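You operate a simulated robot arm through the tools that you are given. There is no shell and no other tool. Be economical: measure what you need, move in short steps, check, and stop when the job is done.

Carry out the task below with a simulated robot arm. There is one attempt and no reset: what you move stays moved.

TASK
Add water to the pot's line, put the lid on, cook the rice.
Fine: water from the tall jug; socket one of the grey strip goes on; the cooker clicks off by itself; jug back, hardly any spilt.
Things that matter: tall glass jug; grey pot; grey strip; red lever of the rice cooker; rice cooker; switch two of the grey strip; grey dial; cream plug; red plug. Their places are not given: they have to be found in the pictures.

The check looks at the end state, three seconds after you hand in, the way a careful person would. Anything else that was tipped, shoved, dropped, spilled or broken makes it a failure. Lids that push on must go on centred and level and be pressed home; caps that screw on are set level and turned clockwise until they are tight.

THE ROBOT
A 7-joint arm with a two-finger parallel gripper, fixed in place. Base frame: the origin is at the foot of the arm, x ahead of it, y to its left, z up; the work surface is at about z = 900. Units: mm, degrees, N and s.
With the tool pointing down near the work surface it reaches from about 280 to 740 mm from the base axis. Its first joint turns from -115.0 to 115.0 degrees. Payload 3.91 kg.
The tool frame sits at the grasp point between the pads (the TCP): z along the fingers, y along the line on which they close. The tips reach 30 mm beyond it. Largest opening 110 mm; finger width 20, thickness 10; the body of the gripper, 48 by 112 mm, starts 55 mm behind the TCP.
Orientation is told as [roll, pitch, yaw] about the base's x, y, z axes, in that order, counted from this pose: with the fingers straight down and closing along the base's y, the tool's x points along the base's -x, its y along +y and its z along -z.

THE INTERFACE
- The arm moves only by the tool drive_tool. Its argument "deltas" is a list of rows, each an object (a shift or turn left out is 0, a gripper value left out holds the last) with "grip": the finger opening in mm, from 0 to 110; "travel": the shift along the tool's x, y, z in mm, a list of three; "rotation": the turn, a rotation vector about the tool's x, y, z in degrees, a list of three. In form: [{"grip": grip, "travel": [x, y, z], "rotation": [rx, ry, rz]}, ...]. A call has 1 to 10 rows; each row is the pose to reach, as a shift and turn from the pose commanded when the call began, along the tool's axes at that moment. Rows are played at 5 a second. More than 50 mm and 8.6 degrees between two rows, or a gripper value outside its range, and nothing of the call is played. Where a pose cannot be reached the arm comes as near as it can. A force on the tool above 40 N (or 10 N above the force at the start of the call, whichever is more), or a blocked arm, ends the call early, and 0.2 s more pass. Each finger travels about 108 mm/s and halts on what it meets, pressing with about 31 N; the grip force reading is that of the motor and also rises with nothing between the fingers. The clock runs only during rows and for 0.2 s after the last one: add rows that repeat a pose to give the fingers time. The reply holds the time, the measured pose of the TCP, the force on the tool along the base axes, the opening and the grip force, in the units named above and with some noise.
- Cameras (640 x 400 px; columns grow to the right, rows downward): "scene" is fixed at [222.6, 499.2, 1673.1]; the picture's right is [-0.92, -0.40, 0.00], its down [-0.18, 0.41, -0.89] and it looks along [0.36, -0.82, -0.45] (base axes); focal length 345 px, centre (320, 200). "wrist" rides on the gripper at [-36, 0, -57] in the tool frame; the picture's right is [0.00, -1.00, 0.00], its down [0.97, 0.00, -0.24] and it looks along [0.24, 0.00, 0.97] (tool axes); focal length 218 px, centre (320, 200).
- get_image(camera): a new picture of that camera. It takes no simulated time.
- move_column(by): slides the trunk up (or, below 0, down) by that many mm; the arm rides with it, the base frame stays. It gives what a move gives, with no picture.
- locate(camera, pixels): for up to 12 pixels [column, row] of the newest picture of that camera ("zoom" is the newest enlarged one), the place [x, y, z] in the base frame of the surface seen there, good to about 2 mm, but the place of the scene camera against the robot may be out by one fixed shift of up to 12 mm in any direction. It takes no simulated time.
- inspect(camera, box): a new picture of the part [left, top, right, bottom] of that camera's present view, enlarged. It takes no simulated time.
- close_job(): hands the job in; it is judged then, once.

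Keep the steps short. Do not move on a guess: measure, check each grasp and each placing, and mend mistakes. In all there are 80 turns and 38 pictures (those below and enlarged ones count). Leave the gripper open and the arm clear of the work at the hand-in unless told otherwise, and finish with a single line.

The tools are called after "Request:" as name(argument=value, ...) on one line, values as JSON. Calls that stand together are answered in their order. drive_tool: Moves the arm, as the interface text tells. Its arguments: {"type":"object","properties":{"deltas":{"type":"array"}},"required":["deltas"]} The other tools are called the same way: move_column (by) slides the trunk up or down; get_image (camera) takes a picture; locate (camera, pixels) gives the place of the surface under pixels of a picture; inspect (camera, box) takes an enlarged picture of a part of a camera's view; close_job () hands the job in.

At the start:

```text
time_s: 0.0
ee_pos: [388.0, -266.3, 1405.1]
tcp_rot: [0.0, -0.1, 0.0]
wrist_force: [0.6, 0.3, -0.1]
finger_gap: 110.2
grip_force: 0.1
trunk travel left (down, up): [-925.0, 65.0]
```

scene: 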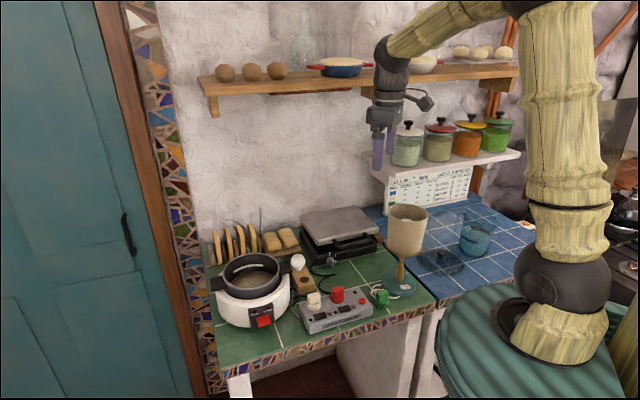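
wrist: 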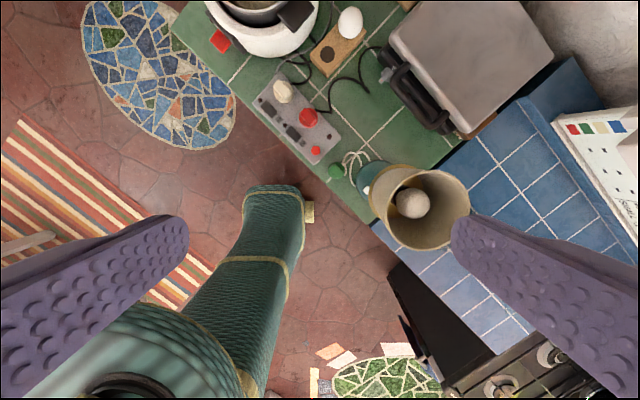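

I see a rice cooker at left, a grey strip, plugs, a goblet-like thing and a glass jug on the right. I take enlarged views.

Request:
inspect(camera="scene", box=[200, 230, 400, 355])

Request:
inspect(camera="scene", box=[360, 180, 540, 300])

```text
3.20 times, centred on (300, 292) of scene
```

zoom: 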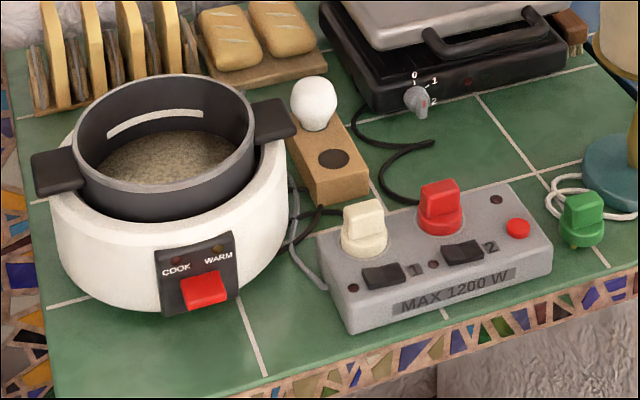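

```text
3.33 times, centred on (450, 240) of scene
```

zoom: 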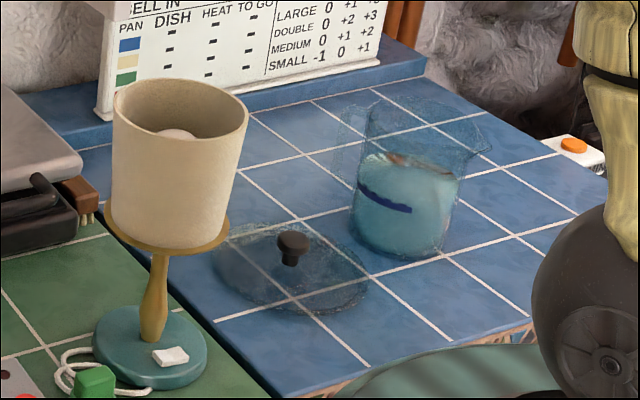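

The strip reads MAX 1200 W, with the cream plug in socket 1 and red in 2. Next I check the shelf and the wrist view of the strip for other jugs and the switch states.

Request:
inspect(camera="scene", box=[190, 0, 350, 100])

Request:
inspect(camera="scene", box=[280, 255, 400, 340])

Request:
locate(camera="scene", pixels=[[265, 316], [252, 292], [222, 290], [287, 272], [250, 262], [442, 263], [475, 255], [470, 215], [456, 212], [495, 223], [314, 298], [337, 293]])

```text
4.00 times, centred on (270, 50) of scene
```

zoom: 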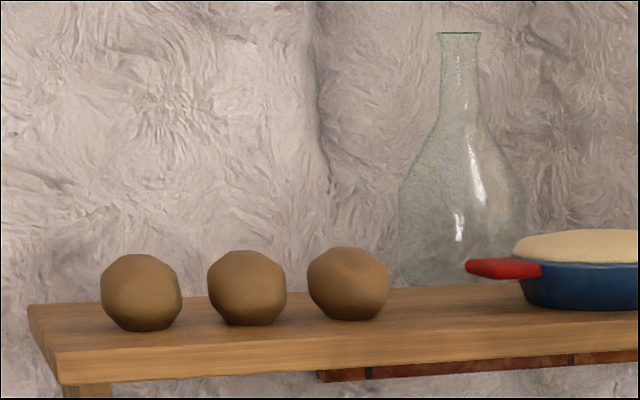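

```text
4.71 times, centred on (340, 298) of scene
```

zoom: 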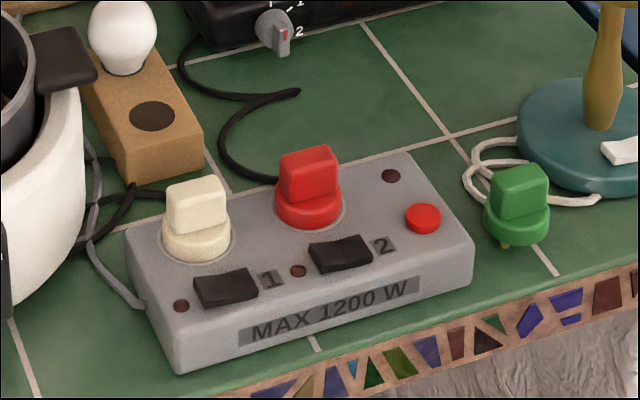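

```text
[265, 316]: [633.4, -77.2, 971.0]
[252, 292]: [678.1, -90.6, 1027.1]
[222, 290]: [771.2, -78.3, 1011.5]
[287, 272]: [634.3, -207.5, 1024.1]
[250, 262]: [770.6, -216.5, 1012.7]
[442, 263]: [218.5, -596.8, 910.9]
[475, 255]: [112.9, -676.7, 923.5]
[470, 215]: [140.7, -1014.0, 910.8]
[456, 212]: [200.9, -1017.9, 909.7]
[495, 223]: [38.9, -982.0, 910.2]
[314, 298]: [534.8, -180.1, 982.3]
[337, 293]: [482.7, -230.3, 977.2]
```

I map the surroundings: shelves, lamp, jug, lid, switches, dial.

Request:
get_image(camera="scene")

Request:
locate(camera="scene", pixels=[[375, 172], [518, 153], [200, 80], [518, 70], [408, 207], [408, 245], [448, 253], [488, 232], [475, 245], [478, 233], [398, 285], [345, 222]])

Request:
inspect(camera="scene", box=[440, 200, 520, 270])

Request:
locate(camera="zoom", pixels=[[150, 80], [400, 90], [250, 50], [230, 200], [230, 300], [160, 150], [120, 150], [360, 250], [20, 340], [50, 320], [300, 140], [330, 390]])

```text
31 pictures are left
```

scene: 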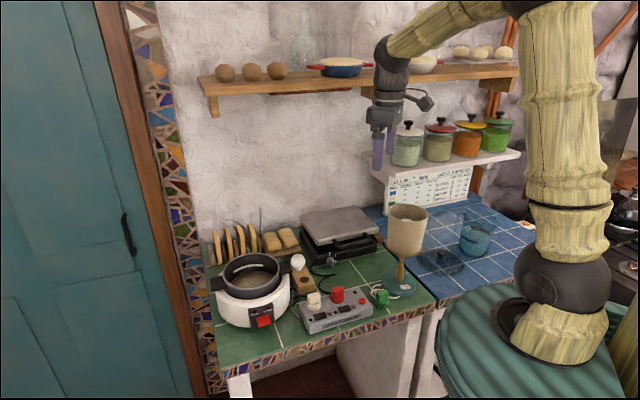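

```text
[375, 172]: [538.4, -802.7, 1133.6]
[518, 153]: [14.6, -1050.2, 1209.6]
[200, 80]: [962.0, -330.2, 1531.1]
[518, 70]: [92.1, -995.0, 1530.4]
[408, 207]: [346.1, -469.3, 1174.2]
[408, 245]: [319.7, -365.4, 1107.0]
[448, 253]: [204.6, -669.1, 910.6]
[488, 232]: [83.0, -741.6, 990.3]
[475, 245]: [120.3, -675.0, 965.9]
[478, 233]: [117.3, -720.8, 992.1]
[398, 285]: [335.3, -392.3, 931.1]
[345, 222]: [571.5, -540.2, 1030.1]
```

```text
5.71 times, centred on (480, 235) of scene
```

zoom: 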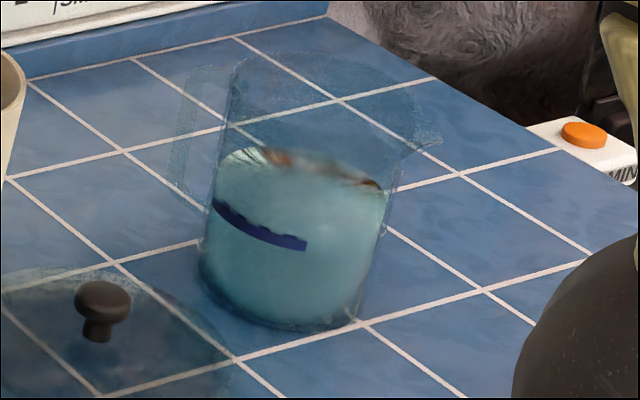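

```text
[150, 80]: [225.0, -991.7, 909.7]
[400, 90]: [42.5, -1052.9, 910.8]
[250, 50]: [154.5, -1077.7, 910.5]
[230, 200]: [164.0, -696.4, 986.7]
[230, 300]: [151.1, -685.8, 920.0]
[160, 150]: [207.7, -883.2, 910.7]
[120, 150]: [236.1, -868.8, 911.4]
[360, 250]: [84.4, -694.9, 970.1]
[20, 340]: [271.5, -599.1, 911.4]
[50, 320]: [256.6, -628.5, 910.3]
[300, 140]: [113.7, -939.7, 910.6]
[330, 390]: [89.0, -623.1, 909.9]
```

The jug holds water, with its spout roughly toward -x and handle toward +x. The glass lid with the black knob is at about (250,-620). I move high above the jug for a wrist view.

Request:
drive_tool(deltas=[{"travel": [22, -38, 12]}, {"travel": [44, -77, 24]}, {"travel": [65, -115, 36]}, {"travel": [87, -154, 48]}, {"travel": [109, -192, 60]}, {"travel": [131, -230, 72]}, {"travel": [153, -269, 84]}, {"travel": [174, -307, 96]}, {"travel": [196, -346, 108]}, {"travel": [218, -384, 125]}])

Request:
get_image(camera="wrist")

```text
time_s: 2.2
ee_pos: [169.9, -652.2, 1279.1]
tcp_rot: [0.1, 0.0, 0.0]
wrist_force: [0.4, -0.6, -0.8]
finger_gap: 109.9
grip_force: 0.2
trunk travel left (down, up): [-925.0, 65.0]
```

```text
29 pictures are left
```

wrist: 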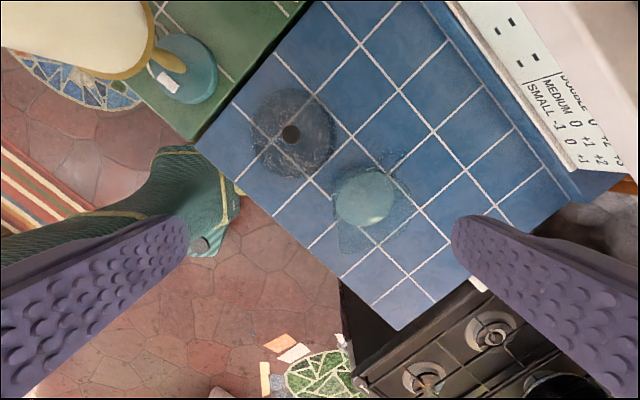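

Jug at about (368,200), lid knob at (291,133). I enlarge and locate.

Request:
inspect(camera="wrist", box=[230, 70, 440, 270])

Request:
locate(camera="wrist", pixels=[[291, 133], [291, 138], [368, 200], [345, 200], [392, 200], [368, 180], [368, 222], [355, 245], [395, 160], [291, 92], [291, 176], [250, 133]])

```text
2.00 times, centred on (335, 170) of wrist
```

zoom: 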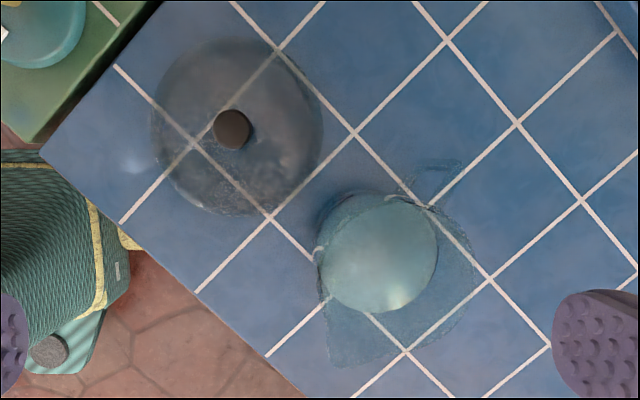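

```text
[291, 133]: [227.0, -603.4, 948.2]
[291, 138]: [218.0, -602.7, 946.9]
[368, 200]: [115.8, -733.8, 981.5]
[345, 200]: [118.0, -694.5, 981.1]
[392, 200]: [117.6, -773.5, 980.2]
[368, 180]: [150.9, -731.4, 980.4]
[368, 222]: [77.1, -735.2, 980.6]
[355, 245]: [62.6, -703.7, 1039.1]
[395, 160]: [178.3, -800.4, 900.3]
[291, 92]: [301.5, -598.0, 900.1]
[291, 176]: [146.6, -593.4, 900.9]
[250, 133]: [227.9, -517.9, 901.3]
```

Here the table is at z≈900, water at 981 and the rim about 1039. The jug may be nearly as wide as the gripper, so I go nearer (tips still above the rim) to measure it.

Request:
drive_tool(deltas=[{"travel": [16, -25, 30]}, {"travel": [32, -50, 60]}, {"travel": [49, -74, 95]}, {"travel": [49, -74, 129]}, {"travel": [49, -74, 129]}])

Request:
get_image(camera="wrist")

Request:
locate(camera="wrist", pixels=[[320, 200], [260, 200], [380, 200], [320, 140], [320, 260]])

```text
time_s: 3.4
ee_pos: [118.7, -700.8, 1149.7]
tcp_rot: [0.0, -0.1, 0.1]
wrist_force: [-0.9, -0.3, 0.0]
finger_gap: 109.9
grip_force: 0.0
out of reach, approached as far as the arm can: row 2, 3, 4, 5
trunk travel left (down, up): [-925.0, 65.0]
```

```text
27 pictures are left
```

wrist: 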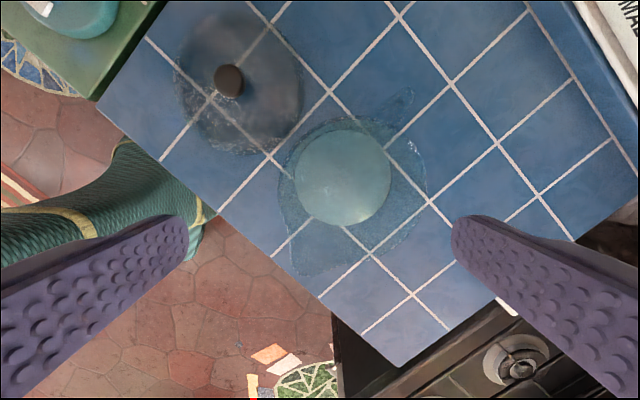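

```text
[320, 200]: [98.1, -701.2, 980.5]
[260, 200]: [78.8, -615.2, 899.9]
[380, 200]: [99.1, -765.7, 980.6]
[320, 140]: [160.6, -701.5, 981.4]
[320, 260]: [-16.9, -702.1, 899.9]
```

Request:
inspect(camera="wrist", box=[260, 70, 450, 290])

Request:
locate(camera="wrist", pixels=[[411, 90], [405, 100], [395, 112], [388, 118], [408, 147], [426, 185], [294, 272], [280, 195], [412, 150], [300, 140], [290, 258], [375, 250]])

```text
1.82 times, centred on (355, 180) of wrist
```

zoom: 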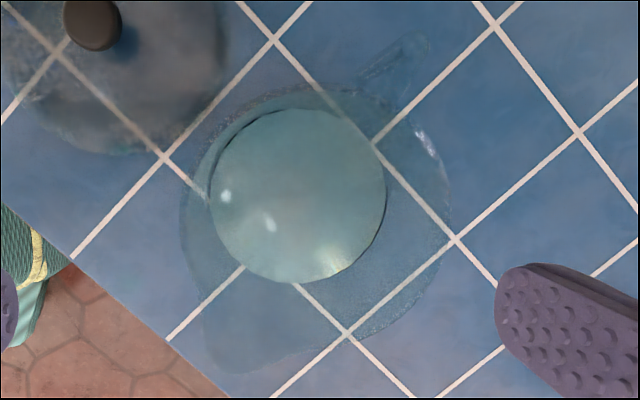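

```text
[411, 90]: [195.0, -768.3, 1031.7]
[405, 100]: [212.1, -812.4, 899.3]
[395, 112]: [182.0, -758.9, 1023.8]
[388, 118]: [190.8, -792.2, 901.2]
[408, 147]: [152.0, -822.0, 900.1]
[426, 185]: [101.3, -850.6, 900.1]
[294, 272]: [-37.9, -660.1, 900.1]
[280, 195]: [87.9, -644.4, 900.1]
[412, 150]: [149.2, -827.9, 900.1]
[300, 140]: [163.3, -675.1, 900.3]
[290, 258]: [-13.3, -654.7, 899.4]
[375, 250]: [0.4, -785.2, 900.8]
```

The mouth is wider than the gripper opens (about 115 mm), and the handle at (195,-768) lies beyond tool-down reach. I'll pinch the jug wall on the near side, perpendicular to the spout-handle line. That spot is (148,-678), with yaw -30. First I turn and align while still high.

Request:
drive_tool(deltas=[{"grip": 56, "travel": [-10, 10, 0], "rotation": [0, 0, 7.5]}, {"grip": 56, "travel": [-20, 15, 0], "rotation": [0, 0, 15]}, {"grip": 56, "travel": [-29, 23, 0], "rotation": [0, 0, 22.5]}, {"grip": 56, "travel": [-29, 23, 0], "rotation": [0, 0, 30]}, {"grip": 56, "travel": [-29, 23, 0], "rotation": [0, 0, 30]}])

Request:
get_image(camera="wrist")

```text
time_s: 4.6
ee_pos: [151.1, -677.5, 1149.4]
tcp_rot: [0.0, 0.1, -30.1]
wrist_force: [0.0, 0.0, 0.0]
finger_gap: 55.7
grip_force: 0.0
trunk travel left (down, up): [-925.0, 65.0]
```

```text
25 pictures are left
```

wrist: 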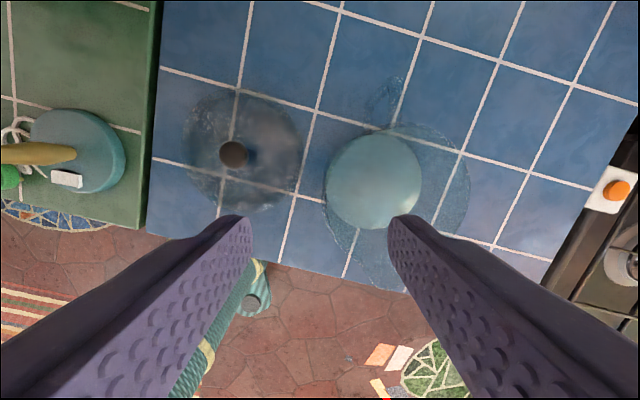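

The commanded pose is clamped to the measured one. The wall line at column ~322 sits about 3 mm off the finger midline, with handle and spout upright in the picture. I shift by (2,-3.5) and descend so the fingers straddle the wall (tips at 986, water at 981).

Request:
drive_tool(deltas=[{"travel": [2, -3.5, 20]}, {"travel": [2, -3.5, 50]}, {"travel": [2, -3.5, 80]}, {"travel": [2, -3.5, 100]}, {"travel": [2, -3.5, 120]}, {"travel": [2, -3.5, 133]}, {"travel": [2, -3.5, 133]}])

Request:
get_image(camera="wrist")

```text
time_s: 6.2
ee_pos: [146.1, -679.4, 1016.9]
tcp_rot: [-0.1, -0.1, -29.9]
wrist_force: [-0.2, 1.0, 0.0]
finger_gap: 55.9
grip_force: 0.0
trunk travel left (down, up): [-925.0, 65.0]
```

```text
24 pictures are left
```

wrist: 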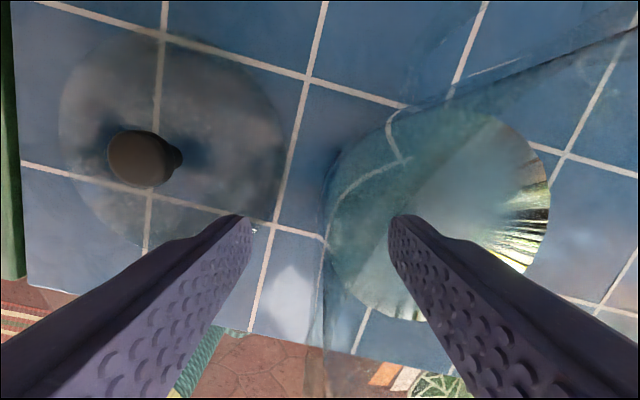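

The right finger is inside the mouth, the left one outside, and the wall is at column ~325 between them. Closing.

Request:
drive_tool(deltas=[{"grip": 30}, {"grip": 10}, {"grip": 0}, {"grip": 0}, {"grip": 0}])

```text
time_s: 7.4
ee_pos: [147.8, -679.4, 1016.8]
tcp_rot: [-0.1, -0.1, -30.0]
wrist_force: [1.4, -3.1, 4.0]
finger_gap: 7.1
grip_force: 31.5
trunk travel left (down, up): [-925.0, 65.0]
```

The fingers hold the wall (gap 7.1, 31 N). Test lift of 10 mm.

Request:
drive_tool(deltas=[{"travel": [0, 0, -3]}, {"travel": [0, 0, -6]}, {"travel": [0, 0, -10]}, {"travel": [0, 0, -10]}, {"travel": [0, 0, -10]}])

Request:
inspect(camera="scene", box=[400, 160, 540, 280])

```text
time_s: 8.6
ee_pos: [146.5, -680.5, 1025.4]
tcp_rot: [0.0, 0.2, -30.0]
wrist_force: [-0.5, 0.6, -7.9]
finger_gap: 6.8
grip_force: 31.1
trunk travel left (down, up): [-925.0, 65.0]
```

```text
3.33 times, centred on (470, 220) of scene
```

zoom: 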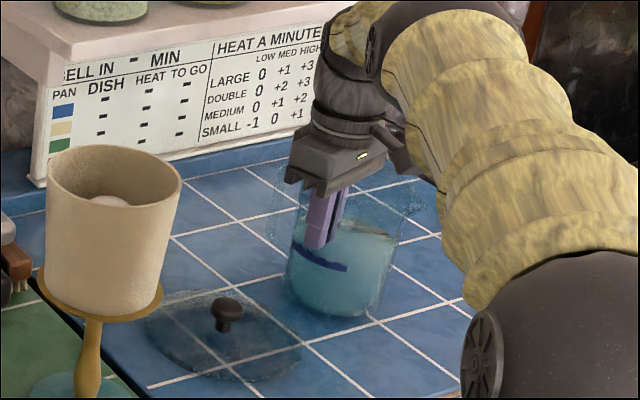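

The load is about 8–12 N and the jug looks level and off the table. I lift to about z 1160 and check again.

Request:
drive_tool(deltas=[{"travel": [0, 0, -15]}, {"travel": [0, 0, -35]}, {"travel": [0, 0, -55]}, {"travel": [0, 0, -75]}, {"travel": [0, 0, -95]}, {"travel": [0, 0, -115]}, {"travel": [0, 0, -130]}, {"travel": [0, 0, -135]}])

Request:
get_image(camera="wrist")

```text
time_s: 10.4
ee_pos: [147.4, -681.4, 1162.6]
tcp_rot: [0.0, 0.0, -30.0]
wrist_force: [0.2, -0.5, -8.8]
finger_gap: 7.1
grip_force: 31.1
trunk travel left (down, up): [-925.0, 65.0]
```

```text
22 pictures are left
```

wrist: 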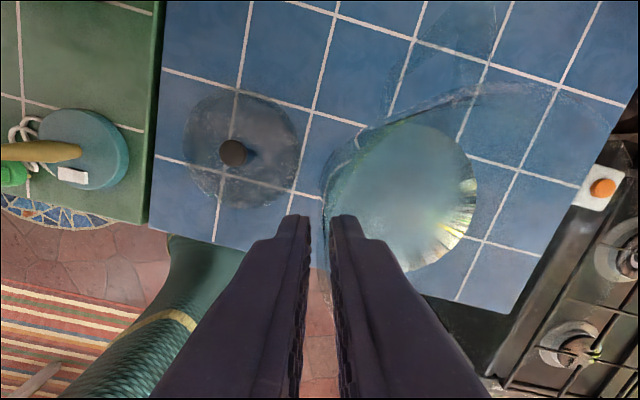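

Steady at 8.8 N. I carry the jug inward and up to clear the lamp (top ~1175 at (330,-415)), moving slowly.

Request:
drive_tool(deltas=[{"travel": [6, 10, -8]}, {"travel": [18, 29, -21]}, {"travel": [32, 52, -37]}, {"travel": [47, 76, -54]}, {"travel": [62, 101, -71]}, {"travel": [78, 126, -89]}, {"travel": [93, 151, -106]}, {"travel": [108, 175, -124]}, {"travel": [120, 195, -138]}, {"travel": [126, 205, -145]}])

```text
time_s: 12.6
ee_pos: [142.1, -439.9, 1305.1]
tcp_rot: [-0.1, 0.0, -30.0]
wrist_force: [-0.1, 0.6, -7.8]
finger_gap: 6.9
grip_force: 31.5
trunk travel left (down, up): [-925.0, 65.0]
```

Request:
drive_tool(deltas=[{"travel": [0, 10, 0]}, {"travel": [-1, 30, 0]}, {"travel": [-3, 58, 0]}, {"travel": [-4, 88, 0]}, {"travel": [-5, 118, 0]}, {"travel": [-6, 148, 0]}, {"travel": [-7, 178, 0]}, {"travel": [-8, 206, 0]}, {"travel": [-9, 226, 0]}, {"travel": [-9, 235, 0]}])

Request:
drive_tool(deltas=[{"travel": [-7, 10, 0]}, {"travel": [-22, 25, 0]}, {"travel": [-42, 42, 0]}, {"travel": [-64, 58, 0]}, {"travel": [-86, 74, 0]}, {"travel": [-108, 90, 0]}, {"travel": [-130, 106, 0]}, {"travel": [-150, 120, 0]}, {"travel": [-165, 130, 0]}, {"travel": [-172, 135, 0]}])

Request:
get_image(camera="wrist")

```text
time_s: 14.8
ee_pos: [269.4, -242.0, 1307.3]
tcp_rot: [0.0, 0.0, -30.1]
wrist_force: [-0.6, -0.6, -8.9]
finger_gap: 6.8
grip_force: 30.5
trunk travel left (down, up): [-925.0, 65.0]
```

```text
time_s: 17.0
ee_pos: [484.1, -209.3, 1305.2]
tcp_rot: [0.0, -0.1, -30.0]
wrist_force: [0.0, 0.2, -8.8]
finger_gap: 6.9
grip_force: 31.5
trunk travel left (down, up): [-925.0, 65.0]
```

```text
21 pictures are left
```

wrist: 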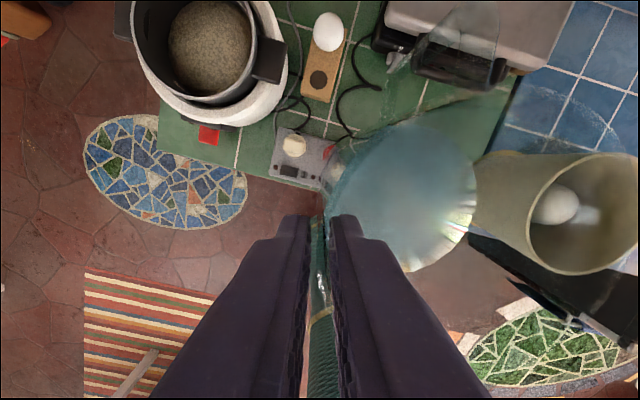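

The pot is visible at (208,45). I locate its rim, handles and rice with the wrist camera, which has no fixed shift.

Request:
locate(camera="wrist", pixels=[[208, 45], [192, 96], [140, 60], [252, 30], [246, 75], [270, 60], [150, 80], [208, 134], [292, 144], [321, 78], [122, 15], [215, 101]])

Request:
locate(camera="scene", pixels=[[265, 316], [314, 300], [287, 272], [222, 290], [248, 300], [262, 255], [222, 275], [278, 270], [246, 275], [245, 240], [270, 237], [262, 265]])

```text
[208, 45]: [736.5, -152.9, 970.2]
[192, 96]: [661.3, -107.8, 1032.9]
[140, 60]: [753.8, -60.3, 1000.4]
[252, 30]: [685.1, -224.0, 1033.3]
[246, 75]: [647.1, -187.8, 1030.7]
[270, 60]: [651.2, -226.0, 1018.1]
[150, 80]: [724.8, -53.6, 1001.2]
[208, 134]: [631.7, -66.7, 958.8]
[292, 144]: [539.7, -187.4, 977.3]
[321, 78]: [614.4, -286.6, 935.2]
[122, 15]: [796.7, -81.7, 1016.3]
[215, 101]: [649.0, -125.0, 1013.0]
```

```text
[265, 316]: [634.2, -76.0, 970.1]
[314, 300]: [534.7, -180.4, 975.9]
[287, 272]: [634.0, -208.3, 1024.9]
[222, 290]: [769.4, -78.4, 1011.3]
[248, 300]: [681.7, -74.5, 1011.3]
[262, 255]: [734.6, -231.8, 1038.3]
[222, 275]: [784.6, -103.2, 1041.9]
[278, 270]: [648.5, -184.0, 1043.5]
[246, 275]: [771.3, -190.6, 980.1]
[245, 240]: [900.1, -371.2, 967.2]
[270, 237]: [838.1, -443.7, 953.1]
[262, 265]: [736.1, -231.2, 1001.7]
```

Pot rim z≈1033, centre ≈(721,-155), rice at z≈970. I tilt the jug 28° here (spill begins near 44°) so the tool points outward, then look at it.

Request:
drive_tool(deltas=[{"rotation": [0, -3, 0]}, {"rotation": [0, -7, 0]}, {"rotation": [0, -11, 0]}, {"rotation": [0, -15, 0]}, {"rotation": [0, -19, 0]}, {"rotation": [0, -23, 0]}, {"rotation": [0, -26, 0]}, {"rotation": [0, -28, 0]}, {"rotation": [0, -28, 0]}])

Request:
inspect(camera="scene", box=[200, 100, 440, 250])

```text
time_s: 19.0
ee_pos: [483.6, -210.1, 1306.8]
tcp_rot: [0.0, -28.0, -30.1]
wrist_force: [0.2, 0.2, -8.9]
finger_gap: 6.8
grip_force: 30.7
trunk travel left (down, up): [-925.0, 65.0]
```

```text
2.67 times, centred on (320, 175) of scene
```

zoom: 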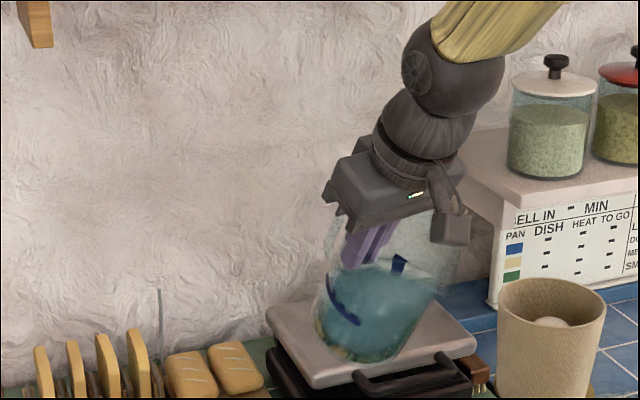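

The jug is held well and nothing has spilt. I move to above the pot, TCP (775,-129,1190), with the jug's lowest corner at ~1067 above the rim.

Request:
drive_tool(deltas=[{"travel": [-4, 6.5, 6]}, {"travel": [-15.9, 25.9, 24.2]}, {"travel": [-33, 54, 50.4]}, {"travel": [-50, 82, 76.6]}, {"travel": [-67.4, 110, 102.9]}, {"travel": [-84.6, 138, 129]}, {"travel": [-101.8, 166, 155.3]}, {"travel": [-116.3, 189.7, 177.5]}, {"travel": [-126.9, 207, 193.6]}, {"travel": [-132.2, 215.6, 201.7]}])

Request:
get_image(camera="scene")

```text
time_s: 21.2
ee_pos: [773.7, -129.8, 1192.5]
tcp_rot: [0.0, -28.1, -29.9]
wrist_force: [-4.2, 0.9, 2.4]
finger_gap: 7.4
grip_force: 31.0
trunk travel left (down, up): [-925.0, 65.0]
```

```text
19 pictures are left
```

scene: 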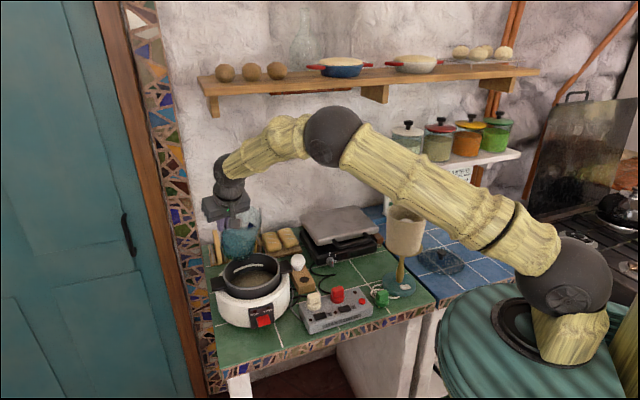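

The force reading changed (x -4, z +2.4), so something may be touching the jug. I look closely before going on.

Request:
inspect(camera="scene", box=[180, 150, 310, 335])

Request:
get_image(camera="wrist")

```text
2.16 times, centred on (245, 242) of scene
```

zoom: 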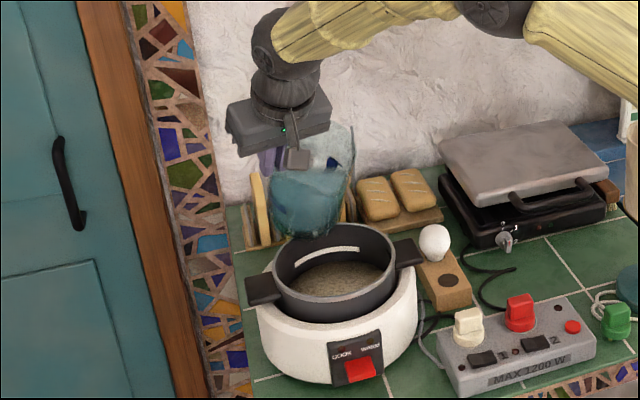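

```text
17 pictures are left
```

wrist: 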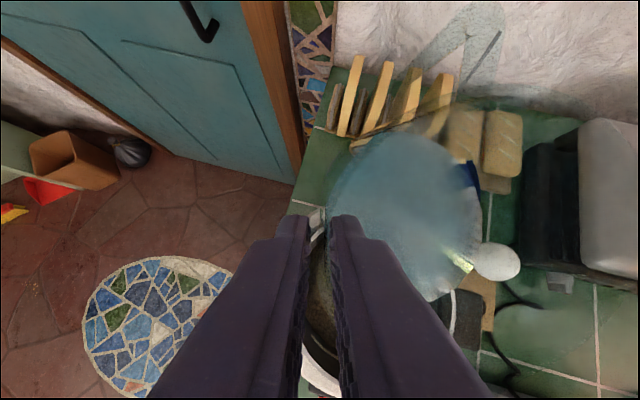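

Request:
locate(camera="wrist", pixels=[[357, 60], [388, 65], [413, 72], [446, 78], [550, 60], [370, 30], [430, 120], [400, 105], [480, 40], [505, 120], [497, 262], [450, 30]])

Request:
drive_tool(deltas=[{"travel": [0, 0, 0]}])

```text
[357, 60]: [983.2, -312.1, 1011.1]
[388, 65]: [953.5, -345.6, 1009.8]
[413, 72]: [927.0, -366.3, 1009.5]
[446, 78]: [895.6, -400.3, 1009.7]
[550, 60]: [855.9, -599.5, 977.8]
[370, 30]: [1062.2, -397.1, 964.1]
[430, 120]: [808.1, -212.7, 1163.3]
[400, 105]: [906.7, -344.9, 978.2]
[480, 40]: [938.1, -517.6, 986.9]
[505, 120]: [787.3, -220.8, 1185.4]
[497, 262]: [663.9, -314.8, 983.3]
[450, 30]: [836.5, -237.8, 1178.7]
```

```text
time_s: 21.6
ee_pos: [775.9, -130.0, 1192.2]
tcp_rot: [0.0, -28.1, -30.0]
wrist_force: [-3.3, 2.1, 4.1]
finger_gap: 7.4
grip_force: 31.0
trunk travel left (down, up): [-925.0, 65.0]
```

There is a steady upward push, so I raise 25 mm straight up and read again.

Request:
drive_tool(deltas=[{"travel": [-4, 0, -7]}, {"travel": [-8, 0, -15]}, {"travel": [-12, 0, -22]}, {"travel": [-12, 0, -22]}])

Request:
inspect(camera="scene", box=[190, 180, 310, 290])

```text
time_s: 22.6
ee_pos: [774.9, -129.8, 1213.3]
tcp_rot: [-0.1, -28.0, -30.0]
wrist_force: [-0.4, -0.4, -9.0]
finger_gap: 6.9
grip_force: 31.2
trunk travel left (down, up): [-925.0, 65.0]
```

```text
3.64 times, centred on (250, 235) of scene
```

zoom: 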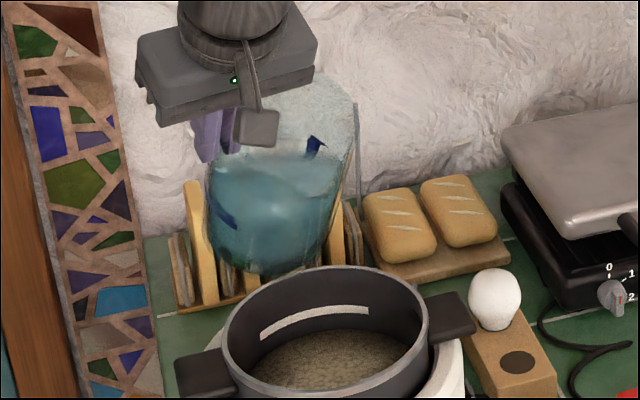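

Force is back to -9.0, so the jug is free. I check where the jug's underside and the pot rim are.

Request:
locate(camera="zoom", pixels=[[265, 270], [300, 265], [235, 255], [215, 180], [225, 215], [315, 148], [350, 100], [330, 78], [325, 268], [265, 285], [310, 320], [356, 150]])

```text
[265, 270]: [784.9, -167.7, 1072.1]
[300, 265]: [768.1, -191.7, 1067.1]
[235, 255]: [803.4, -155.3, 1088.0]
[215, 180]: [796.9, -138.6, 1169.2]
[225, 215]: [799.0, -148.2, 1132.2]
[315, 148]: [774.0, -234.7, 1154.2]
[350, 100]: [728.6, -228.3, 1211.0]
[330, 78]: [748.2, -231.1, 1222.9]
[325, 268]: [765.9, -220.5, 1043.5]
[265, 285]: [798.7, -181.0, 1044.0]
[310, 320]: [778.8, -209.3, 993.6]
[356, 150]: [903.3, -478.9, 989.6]
```

The jug has settled about 28 mm lower in the grip and stable, so its lowest corner is lower than I thought and had touched the pot rim at 1036. I redo the geometry. First I tilt to 40° and shift out at this height.

Request:
drive_tool(deltas=[{"travel": [-5, 0.5, 2.5], "rotation": [0, -2, 0]}, {"travel": [-10, 1, 5], "rotation": [0, -4, 0]}, {"travel": [-15, 1, 8], "rotation": [0, -6, 0]}, {"travel": [-20, 1.5, 11], "rotation": [0, -8, 0]}, {"travel": [-24, 1.9, 13], "rotation": [0, -10, 0]}, {"travel": [-27.6, 1.9, 14.7], "rotation": [0, -12, 0]}, {"travel": [-27.6, 1.9, 14.7], "rotation": [0, -12, 0]}])

Request:
inspect(camera="scene", box=[190, 180, 310, 330])

```text
time_s: 24.2
ee_pos: [802.2, -143.1, 1215.3]
tcp_rot: [0.0, -39.8, -30.0]
wrist_force: [0.7, 0.1, -8.1]
finger_gap: 6.8
grip_force: 30.7
trunk travel left (down, up): [-925.0, 65.0]
```

```text
2.67 times, centred on (250, 255) of scene
```

zoom: 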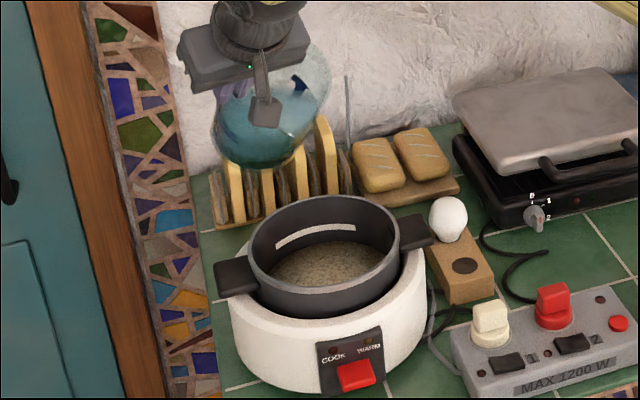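

Good view of the pot line at zoom (315,230). I lower to z≈1178 and tilt on to 46° to start the stream, and measure the line and rice.

Request:
locate(camera="zoom", pixels=[[315, 228], [315, 234], [340, 228], [290, 238], [330, 260], [315, 210], [275, 247], [350, 224]])

Request:
drive_tool(deltas=[{"travel": [6, 0, 7], "rotation": [0, 0, 0]}, {"travel": [12, 0, 14], "rotation": [0, -1, 0]}, {"travel": [18, 0, 21], "rotation": [0, -2, 0]}, {"travel": [23.8, 0, 28.3], "rotation": [0, -3.5, 0]}, {"travel": [23.8, 0, 28.3], "rotation": [0, -5, 0]}, {"travel": [23.8, 0, 28.3], "rotation": [0, -6, 0]}, {"travel": [23.8, 0, 28.3], "rotation": [0, -6, 0]}])

Request:
inspect(camera="scene", box=[190, 180, 310, 330])

```text
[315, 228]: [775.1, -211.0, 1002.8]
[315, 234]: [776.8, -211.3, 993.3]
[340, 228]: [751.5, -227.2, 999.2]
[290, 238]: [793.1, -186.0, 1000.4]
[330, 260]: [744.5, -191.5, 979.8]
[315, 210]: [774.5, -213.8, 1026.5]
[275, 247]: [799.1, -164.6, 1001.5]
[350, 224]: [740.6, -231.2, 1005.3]
```

```text
time_s: 25.8
ee_pos: [803.6, -142.5, 1176.4]
tcp_rot: [0.0, -46.0, -29.9]
wrist_force: [0.5, 0.1, -8.6]
finger_gap: 7.2
grip_force: 30.9
trunk travel left (down, up): [-925.0, 65.0]
```

```text
2.67 times, centred on (250, 255) of scene
```

zoom: 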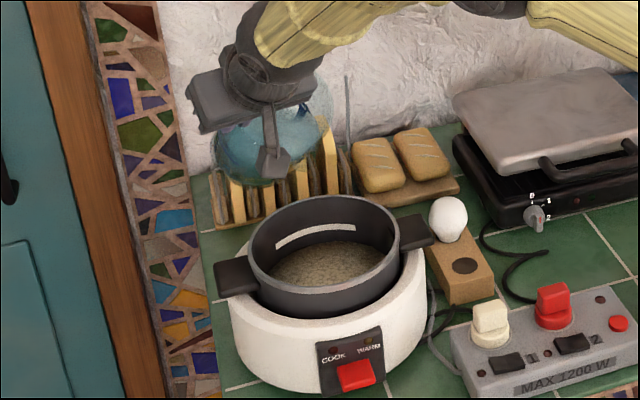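

The line is at z≈990 and the rice at ≈970, so about 350 ml is needed. Nothing is flowing yet. I tilt further and watch the weight.

Request:
drive_tool(deltas=[{"rotation": [0, -1.5, 0]}, {"rotation": [0, -3, 0]}, {"rotation": [0, -4.5, 0]}, {"rotation": [0, -6, 0]}, {"rotation": [0, -6, 0]}, {"rotation": [0, -6, 0]}])

Request:
inspect(camera="scene", box=[190, 180, 310, 330])

```text
time_s: 27.2
ee_pos: [802.7, -142.8, 1177.5]
tcp_rot: [0.0, -51.9, -30.0]
wrist_force: [-0.1, 0.3, -7.0]
finger_gap: 7.3
grip_force: 31.5
trunk travel left (down, up): [-925.0, 65.0]
```

```text
2.67 times, centred on (250, 255) of scene
```

zoom: 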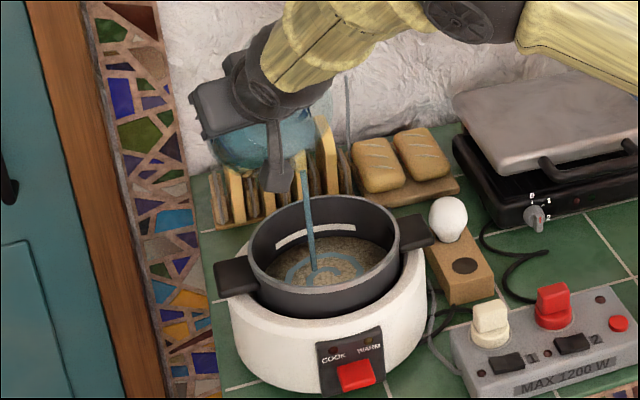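

The stream lands inside the pot. I hold and read the weight.

Request:
drive_tool(deltas=[{"rotation": [0, 0, 0]}, {"rotation": [0, 0, 0]}, {"rotation": [0, 0, 0]}, {"rotation": [0, 0, 0]}, {"rotation": [0, 0, 0]}])

Request:
inspect(camera="scene", box=[205, 240, 295, 305])

```text
time_s: 28.4
ee_pos: [802.2, -143.4, 1176.8]
tcp_rot: [0.0, -51.9, -30.0]
wrist_force: [-0.7, -0.2, -7.2]
finger_gap: 7.0
grip_force: 31.1
trunk travel left (down, up): [-925.0, 65.0]
```

```text
6.15 times, centred on (250, 272) of scene
```

zoom: 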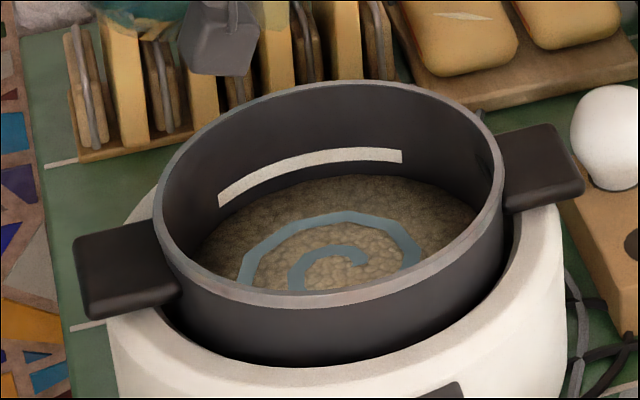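

The flow stopped at this tilt. I check the surface level.

Request:
locate(camera="zoom", pixels=[[330, 205], [330, 250], [430, 210], [400, 235], [260, 230], [300, 160], [300, 170], [380, 152], [340, 220]])

Request:
drive_tool(deltas=[{"rotation": [0, -1.5, 0]}, {"rotation": [0, -3, 0]}, {"rotation": [0, -4.5, 0]}, {"rotation": [0, -5, 0]}, {"rotation": [0, -5, 0]}, {"rotation": [0, -5, 0]}, {"rotation": [0, -5, 0]}])

Request:
inspect(camera="scene", box=[205, 240, 295, 305])

Request:
locate(camera="zoom", pixels=[[330, 205], [330, 250], [430, 210], [400, 235], [260, 230], [300, 170], [340, 220]])

```text
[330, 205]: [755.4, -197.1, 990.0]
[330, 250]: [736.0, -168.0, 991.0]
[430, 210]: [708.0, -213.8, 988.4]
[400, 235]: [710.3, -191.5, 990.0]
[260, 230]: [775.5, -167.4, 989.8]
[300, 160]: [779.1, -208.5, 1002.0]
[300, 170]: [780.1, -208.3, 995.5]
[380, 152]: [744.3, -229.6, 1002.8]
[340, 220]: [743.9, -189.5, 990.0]
```

```text
time_s: 30.0
ee_pos: [803.6, -144.1, 1178.6]
tcp_rot: [0.0, -56.9, -30.0]
wrist_force: [-0.1, 0.1, -5.7]
finger_gap: 6.7
grip_force: 31.0
trunk travel left (down, up): [-925.0, 65.0]
```

```text
6.15 times, centred on (250, 272) of scene
```

zoom: 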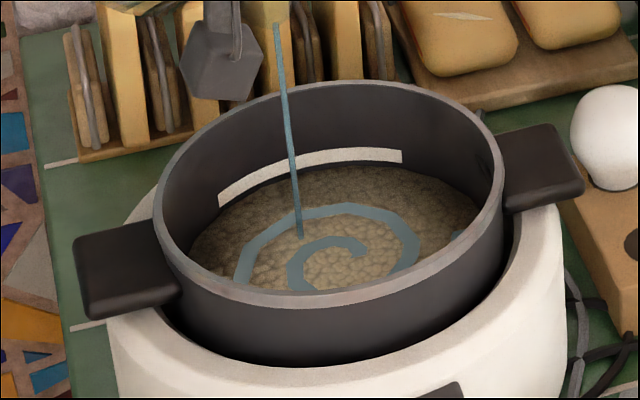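

```text
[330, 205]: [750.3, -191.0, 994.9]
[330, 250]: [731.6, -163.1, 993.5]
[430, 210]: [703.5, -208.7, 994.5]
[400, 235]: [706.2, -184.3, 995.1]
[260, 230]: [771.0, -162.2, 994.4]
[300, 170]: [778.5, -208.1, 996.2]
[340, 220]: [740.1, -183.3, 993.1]
```

The level is now ~994.5 on the scene scale; the line's band is ≈995–1003. I hold while the stream runs out, then check.

Request:
drive_tool(deltas=[{"rotation": [0, 0, 0]}, {"rotation": [0, 0, 0]}, {"rotation": [0, 0, 0]}, {"rotation": [0, 0, 0]}, {"rotation": [0, 0, 0]}])

Request:
inspect(camera="scene", box=[225, 245, 285, 285])

Request:
locate(camera="zoom", pixels=[[320, 230], [420, 250], [250, 250], [320, 270], [300, 110], [320, 160], [320, 170], [320, 180], [320, 190], [320, 200], [320, 145], [320, 150]])

```text
time_s: 31.2
ee_pos: [802.6, -144.5, 1177.8]
tcp_rot: [-0.1, -56.8, -30.0]
wrist_force: [-0.8, 0.1, -6.8]
finger_gap: 7.1
grip_force: 31.2
trunk travel left (down, up): [-925.0, 65.0]
```

```text
10.00 times, centred on (255, 265) of scene
```

zoom: 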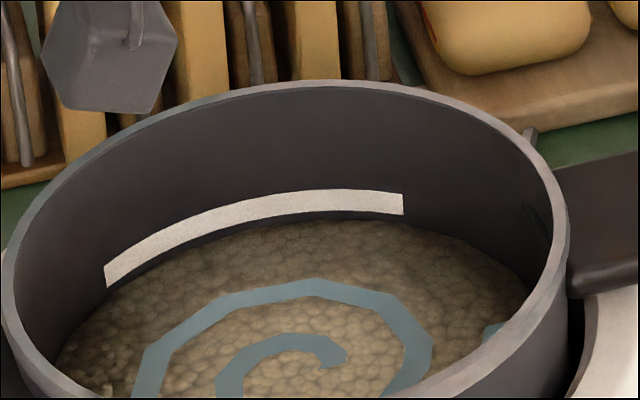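

```text
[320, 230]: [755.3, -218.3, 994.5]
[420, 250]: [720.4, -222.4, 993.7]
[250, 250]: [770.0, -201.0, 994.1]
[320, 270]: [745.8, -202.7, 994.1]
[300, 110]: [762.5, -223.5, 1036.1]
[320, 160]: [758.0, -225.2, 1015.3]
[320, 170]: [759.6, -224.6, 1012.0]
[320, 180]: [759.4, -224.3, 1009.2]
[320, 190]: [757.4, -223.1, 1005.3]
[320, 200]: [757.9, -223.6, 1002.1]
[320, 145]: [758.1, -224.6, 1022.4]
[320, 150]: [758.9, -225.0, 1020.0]
```

The line spans z 998–1005 and the water is at 994.3, so about 7 mm more is needed. The last 5° gave 4.3 mm. I tilt 6.5° more and hold.

Request:
drive_tool(deltas=[{"rotation": [0, -1.5, 0]}, {"rotation": [0, -3, 0]}, {"rotation": [0, -4.5, 0]}, {"rotation": [0, -6, 0]}, {"rotation": [0, -6.5, 0]}, {"rotation": [0, -6.5, 0]}, {"rotation": [0, -6.5, 0]}, {"rotation": [0, -6.5, 0]}, {"rotation": [0, -6.5, 0]}, {"rotation": [0, -6.5, 0]}])

Request:
inspect(camera="scene", box=[225, 245, 285, 285])

Request:
locate(camera="zoom", pixels=[[320, 230], [420, 250], [250, 250], [320, 270], [180, 330], [470, 300]])

```text
time_s: 33.4
ee_pos: [802.3, -144.8, 1177.9]
tcp_rot: [0.0, -63.4, -29.9]
wrist_force: [0.0, -1.4, -3.9]
finger_gap: 6.8
grip_force: 31.3
trunk travel left (down, up): [-925.0, 65.0]
```

```text
10.00 times, centred on (255, 265) of scene
```

zoom: 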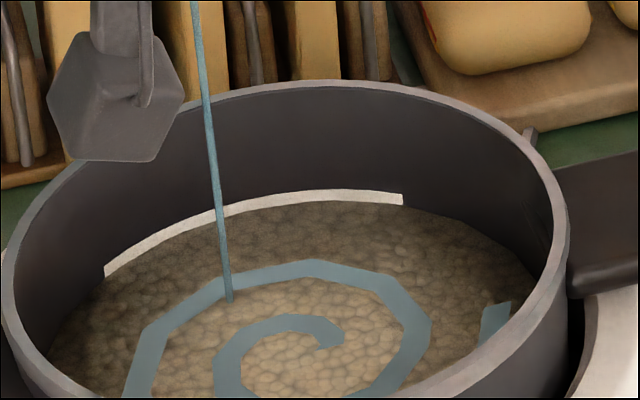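

```text
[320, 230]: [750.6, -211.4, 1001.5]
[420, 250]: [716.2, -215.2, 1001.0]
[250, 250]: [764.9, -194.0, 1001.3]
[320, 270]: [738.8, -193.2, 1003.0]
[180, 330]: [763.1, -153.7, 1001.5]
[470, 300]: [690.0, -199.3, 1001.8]
```

The level is at mid-line (1001.5). I tilt back at once to stop the stream.

Request:
drive_tool(deltas=[{"rotation": [0, 8, 0]}, {"rotation": [0, 14, 0]}, {"rotation": [0, 17, 0]}, {"rotation": [0, 17, 0]}])

```text
time_s: 34.4
ee_pos: [801.8, -143.6, 1178.1]
tcp_rot: [0.0, -46.3, -30.0]
wrist_force: [0.1, 0.2, -4.7]
finger_gap: 6.7
grip_force: 31.3
trunk travel left (down, up): [-925.0, 65.0]
```

Stream stopped, about 4.7 N left. I lift 40 mm, then retract along the way I came while levelling the jug.

Request:
drive_tool(deltas=[{"travel": [-10, 0, -9.5]}, {"travel": [-20, 0, -19]}, {"travel": [-28.9, 0, -27.6]}, {"travel": [-28.9, 0, -27.6]}])

Request:
drive_tool(deltas=[{"travel": [3, -9, -11], "rotation": [0, 3, 0]}, {"travel": [9, -26, -32], "rotation": [0, 8, 0]}, {"travel": [18, -52, -63], "rotation": [0, 13, 0]}, {"travel": [28, -80, -97], "rotation": [0, 18, 0]}, {"travel": [38, -108, -131], "rotation": [0, 24, 0]}, {"travel": [47, -136, -165], "rotation": [0, 30, 0]}, {"travel": [57, -164, -200], "rotation": [0, 36, 0]}, {"travel": [66, -190, -231], "rotation": [0, 41, 0]}, {"travel": [73, -209, -254], "rotation": [0, 45, 0]}, {"travel": [75.6, -216.2, -262.9], "rotation": [0, 46.2, 0]}])

```text
time_s: 35.4
ee_pos: [800.9, -144.0, 1218.3]
tcp_rot: [-0.1, -46.4, -30.1]
wrist_force: [0.5, 0.6, -5.3]
finger_gap: 6.5
grip_force: 31.0
trunk travel left (down, up): [-925.0, 65.0]
```

```text
time_s: 37.6
ee_pos: [485.2, -208.5, 1344.8]
tcp_rot: [0.0, -0.2, -30.1]
wrist_force: [0.0, -0.1, -5.5]
finger_gap: 6.8
grip_force: 30.5
trunk travel left (down, up): [-925.0, 65.0]
```

Level and steady. I retrace the way round the lamp.

Request:
drive_tool(deltas=[{"travel": [7, -6, 0]}, {"travel": [22, -18, 0]}, {"travel": [42, -34, 0]}, {"travel": [64, -51, 0]}, {"travel": [86, -69, 0]}, {"travel": [108, -86, 0]}, {"travel": [130, -104, 0]}, {"travel": [150, -120, 0]}, {"travel": [165, -132, 0]}, {"travel": [171, -137, 0]}])

Request:
drive_tool(deltas=[{"travel": [0, -10, 0]}, {"travel": [2, -30, 0]}, {"travel": [4, -58, 0]}, {"travel": [5, -88, 0]}, {"travel": [6, -118, 0]}, {"travel": [7, -148, 0]}, {"travel": [8, -178, 0]}, {"travel": [9, -206, 0]}, {"travel": [10, -226, 0]}, {"travel": [11, -235, 0]}])

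```text
time_s: 39.8
ee_pos: [267.2, -243.8, 1343.7]
tcp_rot: [0.0, -0.3, -30.0]
wrist_force: [1.2, -0.2, -4.4]
finger_gap: 6.6
grip_force: 31.0
trunk travel left (down, up): [-925.0, 65.0]
```

```text
time_s: 42.0
ee_pos: [140.0, -443.1, 1343.5]
tcp_rot: [0.0, -0.4, -30.0]
wrist_force: [-0.2, 0.1, -5.9]
finger_gap: 6.9
grip_force: 31.5
trunk travel left (down, up): [-925.0, 65.0]
```

Request:
drive_tool(deltas=[{"travel": [-4, -6, 6]}, {"travel": [-15, -24, 23]}, {"travel": [-31, -50, 48]}, {"travel": [-47, -77, 73]}, {"travel": [-63, -103, 98]}, {"travel": [-79, -129, 124]}, {"travel": [-95, -155, 148]}, {"travel": [-109, -178, 170]}, {"travel": [-119, -194, 185]}, {"travel": [-124, -202, 193]}])

Request:
drive_tool(deltas=[{"travel": [0, 0, 15]}, {"travel": [0, 0, 35]}, {"travel": [0, 0, 55]}, {"travel": [0, 0, 72]}, {"travel": [0, 0, 85]}, {"travel": [0, 0, 90]}, {"travel": [0, 0, 90]}])

Request:
inspect(camera="scene", box=[400, 160, 540, 280])

```text
time_s: 44.2
ee_pos: [144.9, -678.1, 1149.9]
tcp_rot: [0.1, -0.3, -30.0]
wrist_force: [-0.5, -0.7, -5.4]
finger_gap: 6.6
grip_force: 30.7
trunk travel left (down, up): [-925.0, 65.0]
```

```text
time_s: 45.8
ee_pos: [145.8, -679.0, 1062.4]
tcp_rot: [-0.2, -0.5, -29.9]
wrist_force: [0.9, 0.0, 5.2]
finger_gap: 6.3
grip_force: 31.0
trunk travel left (down, up): [-925.0, 65.0]
```

```text
3.33 times, centred on (470, 220) of scene
```

zoom: 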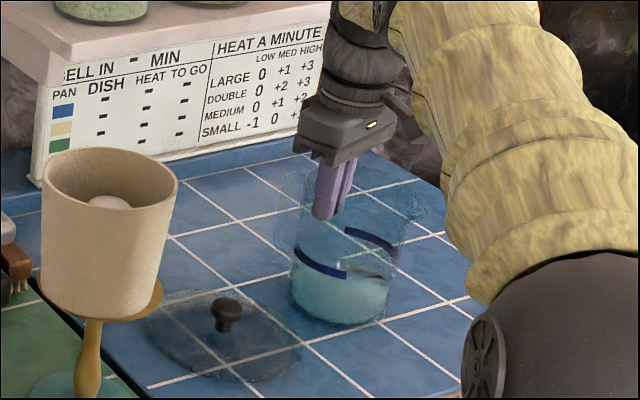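

The table now pushes up (+5 N at z 1062) and the jug stands upright in its place. I open the fingers and rise.

Request:
drive_tool(deltas=[{"grip": 15}, {"grip": 40}, {"grip": 50}, {"grip": 50}])

Request:
drive_tool(deltas=[{"travel": [0, 0, -15]}, {"travel": [0, 0, -45]}, {"travel": [0, 0, -85]}, {"travel": [0, 0, -120]}, {"travel": [0, 0, -120]}])

Request:
get_image(camera="wrist")

```text
time_s: 46.8
ee_pos: [145.8, -678.3, 1060.8]
tcp_rot: [-0.1, -0.3, -30.0]
wrist_force: [0.1, -0.8, 0.0]
finger_gap: 50.1
grip_force: 0.2
trunk travel left (down, up): [-925.0, 65.0]
```

```text
time_s: 48.0
ee_pos: [145.9, -678.4, 1183.0]
tcp_rot: [0.0, -0.3, -30.0]
wrist_force: [0.9, 0.4, 0.0]
finger_gap: 50.3
grip_force: 0.1
trunk travel left (down, up): [-925.0, 65.0]
```

```text
7 pictures are left
```

wrist: 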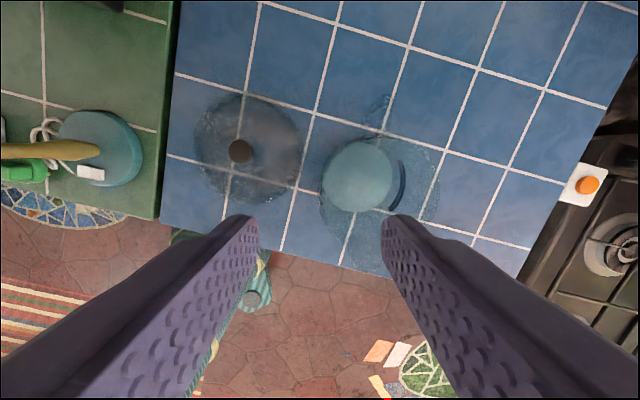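

The jug stands in its place. Seven pictures are left, so I use free locating on this one for the lid knob.

Request:
locate(camera="wrist", pixels=[[241, 151], [241, 142], [241, 160], [230, 151], [252, 151], [241, 100], [205, 151], [301, 151], [248, 205], [257, 165], [358, 175]])

```text
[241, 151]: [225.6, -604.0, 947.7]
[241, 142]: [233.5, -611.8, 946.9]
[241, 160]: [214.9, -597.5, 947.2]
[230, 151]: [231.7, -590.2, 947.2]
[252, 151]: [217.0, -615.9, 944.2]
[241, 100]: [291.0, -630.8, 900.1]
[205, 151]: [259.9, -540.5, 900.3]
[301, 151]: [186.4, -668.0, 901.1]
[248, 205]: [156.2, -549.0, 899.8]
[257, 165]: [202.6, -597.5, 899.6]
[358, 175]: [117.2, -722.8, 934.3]
```

I calibrate the scene camera's shift with the knob (wrist centre (224.5,-604,947.5)) and locate the pot rim in the older scene picture, all free.

Request:
locate(camera="zoom", pixels=[[227, 302], [227, 306], [217, 304], [238, 304], [227, 312], [160, 340], [300, 350]])

Request:
locate(camera="scene", pixels=[[223.7, 274.9], [278.9, 270.5], [251.6, 253.6], [250, 287.6], [230, 263], [273, 259], [232, 283], [270, 282], [264.7, 285], [238, 286], [262, 254.5], [240, 256]])

```text
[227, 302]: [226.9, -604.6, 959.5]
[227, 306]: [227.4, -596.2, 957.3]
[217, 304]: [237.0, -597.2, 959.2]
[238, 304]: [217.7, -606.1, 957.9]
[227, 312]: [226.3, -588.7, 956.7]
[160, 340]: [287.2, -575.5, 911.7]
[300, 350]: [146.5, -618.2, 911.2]
```

```text
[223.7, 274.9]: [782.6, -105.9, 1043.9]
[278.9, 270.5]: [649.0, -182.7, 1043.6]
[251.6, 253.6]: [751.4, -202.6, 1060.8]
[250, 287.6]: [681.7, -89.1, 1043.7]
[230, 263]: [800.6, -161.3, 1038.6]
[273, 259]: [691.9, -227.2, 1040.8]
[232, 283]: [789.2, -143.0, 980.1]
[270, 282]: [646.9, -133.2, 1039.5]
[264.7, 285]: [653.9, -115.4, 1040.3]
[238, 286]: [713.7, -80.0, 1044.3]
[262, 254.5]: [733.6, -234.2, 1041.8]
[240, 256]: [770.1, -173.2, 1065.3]
```

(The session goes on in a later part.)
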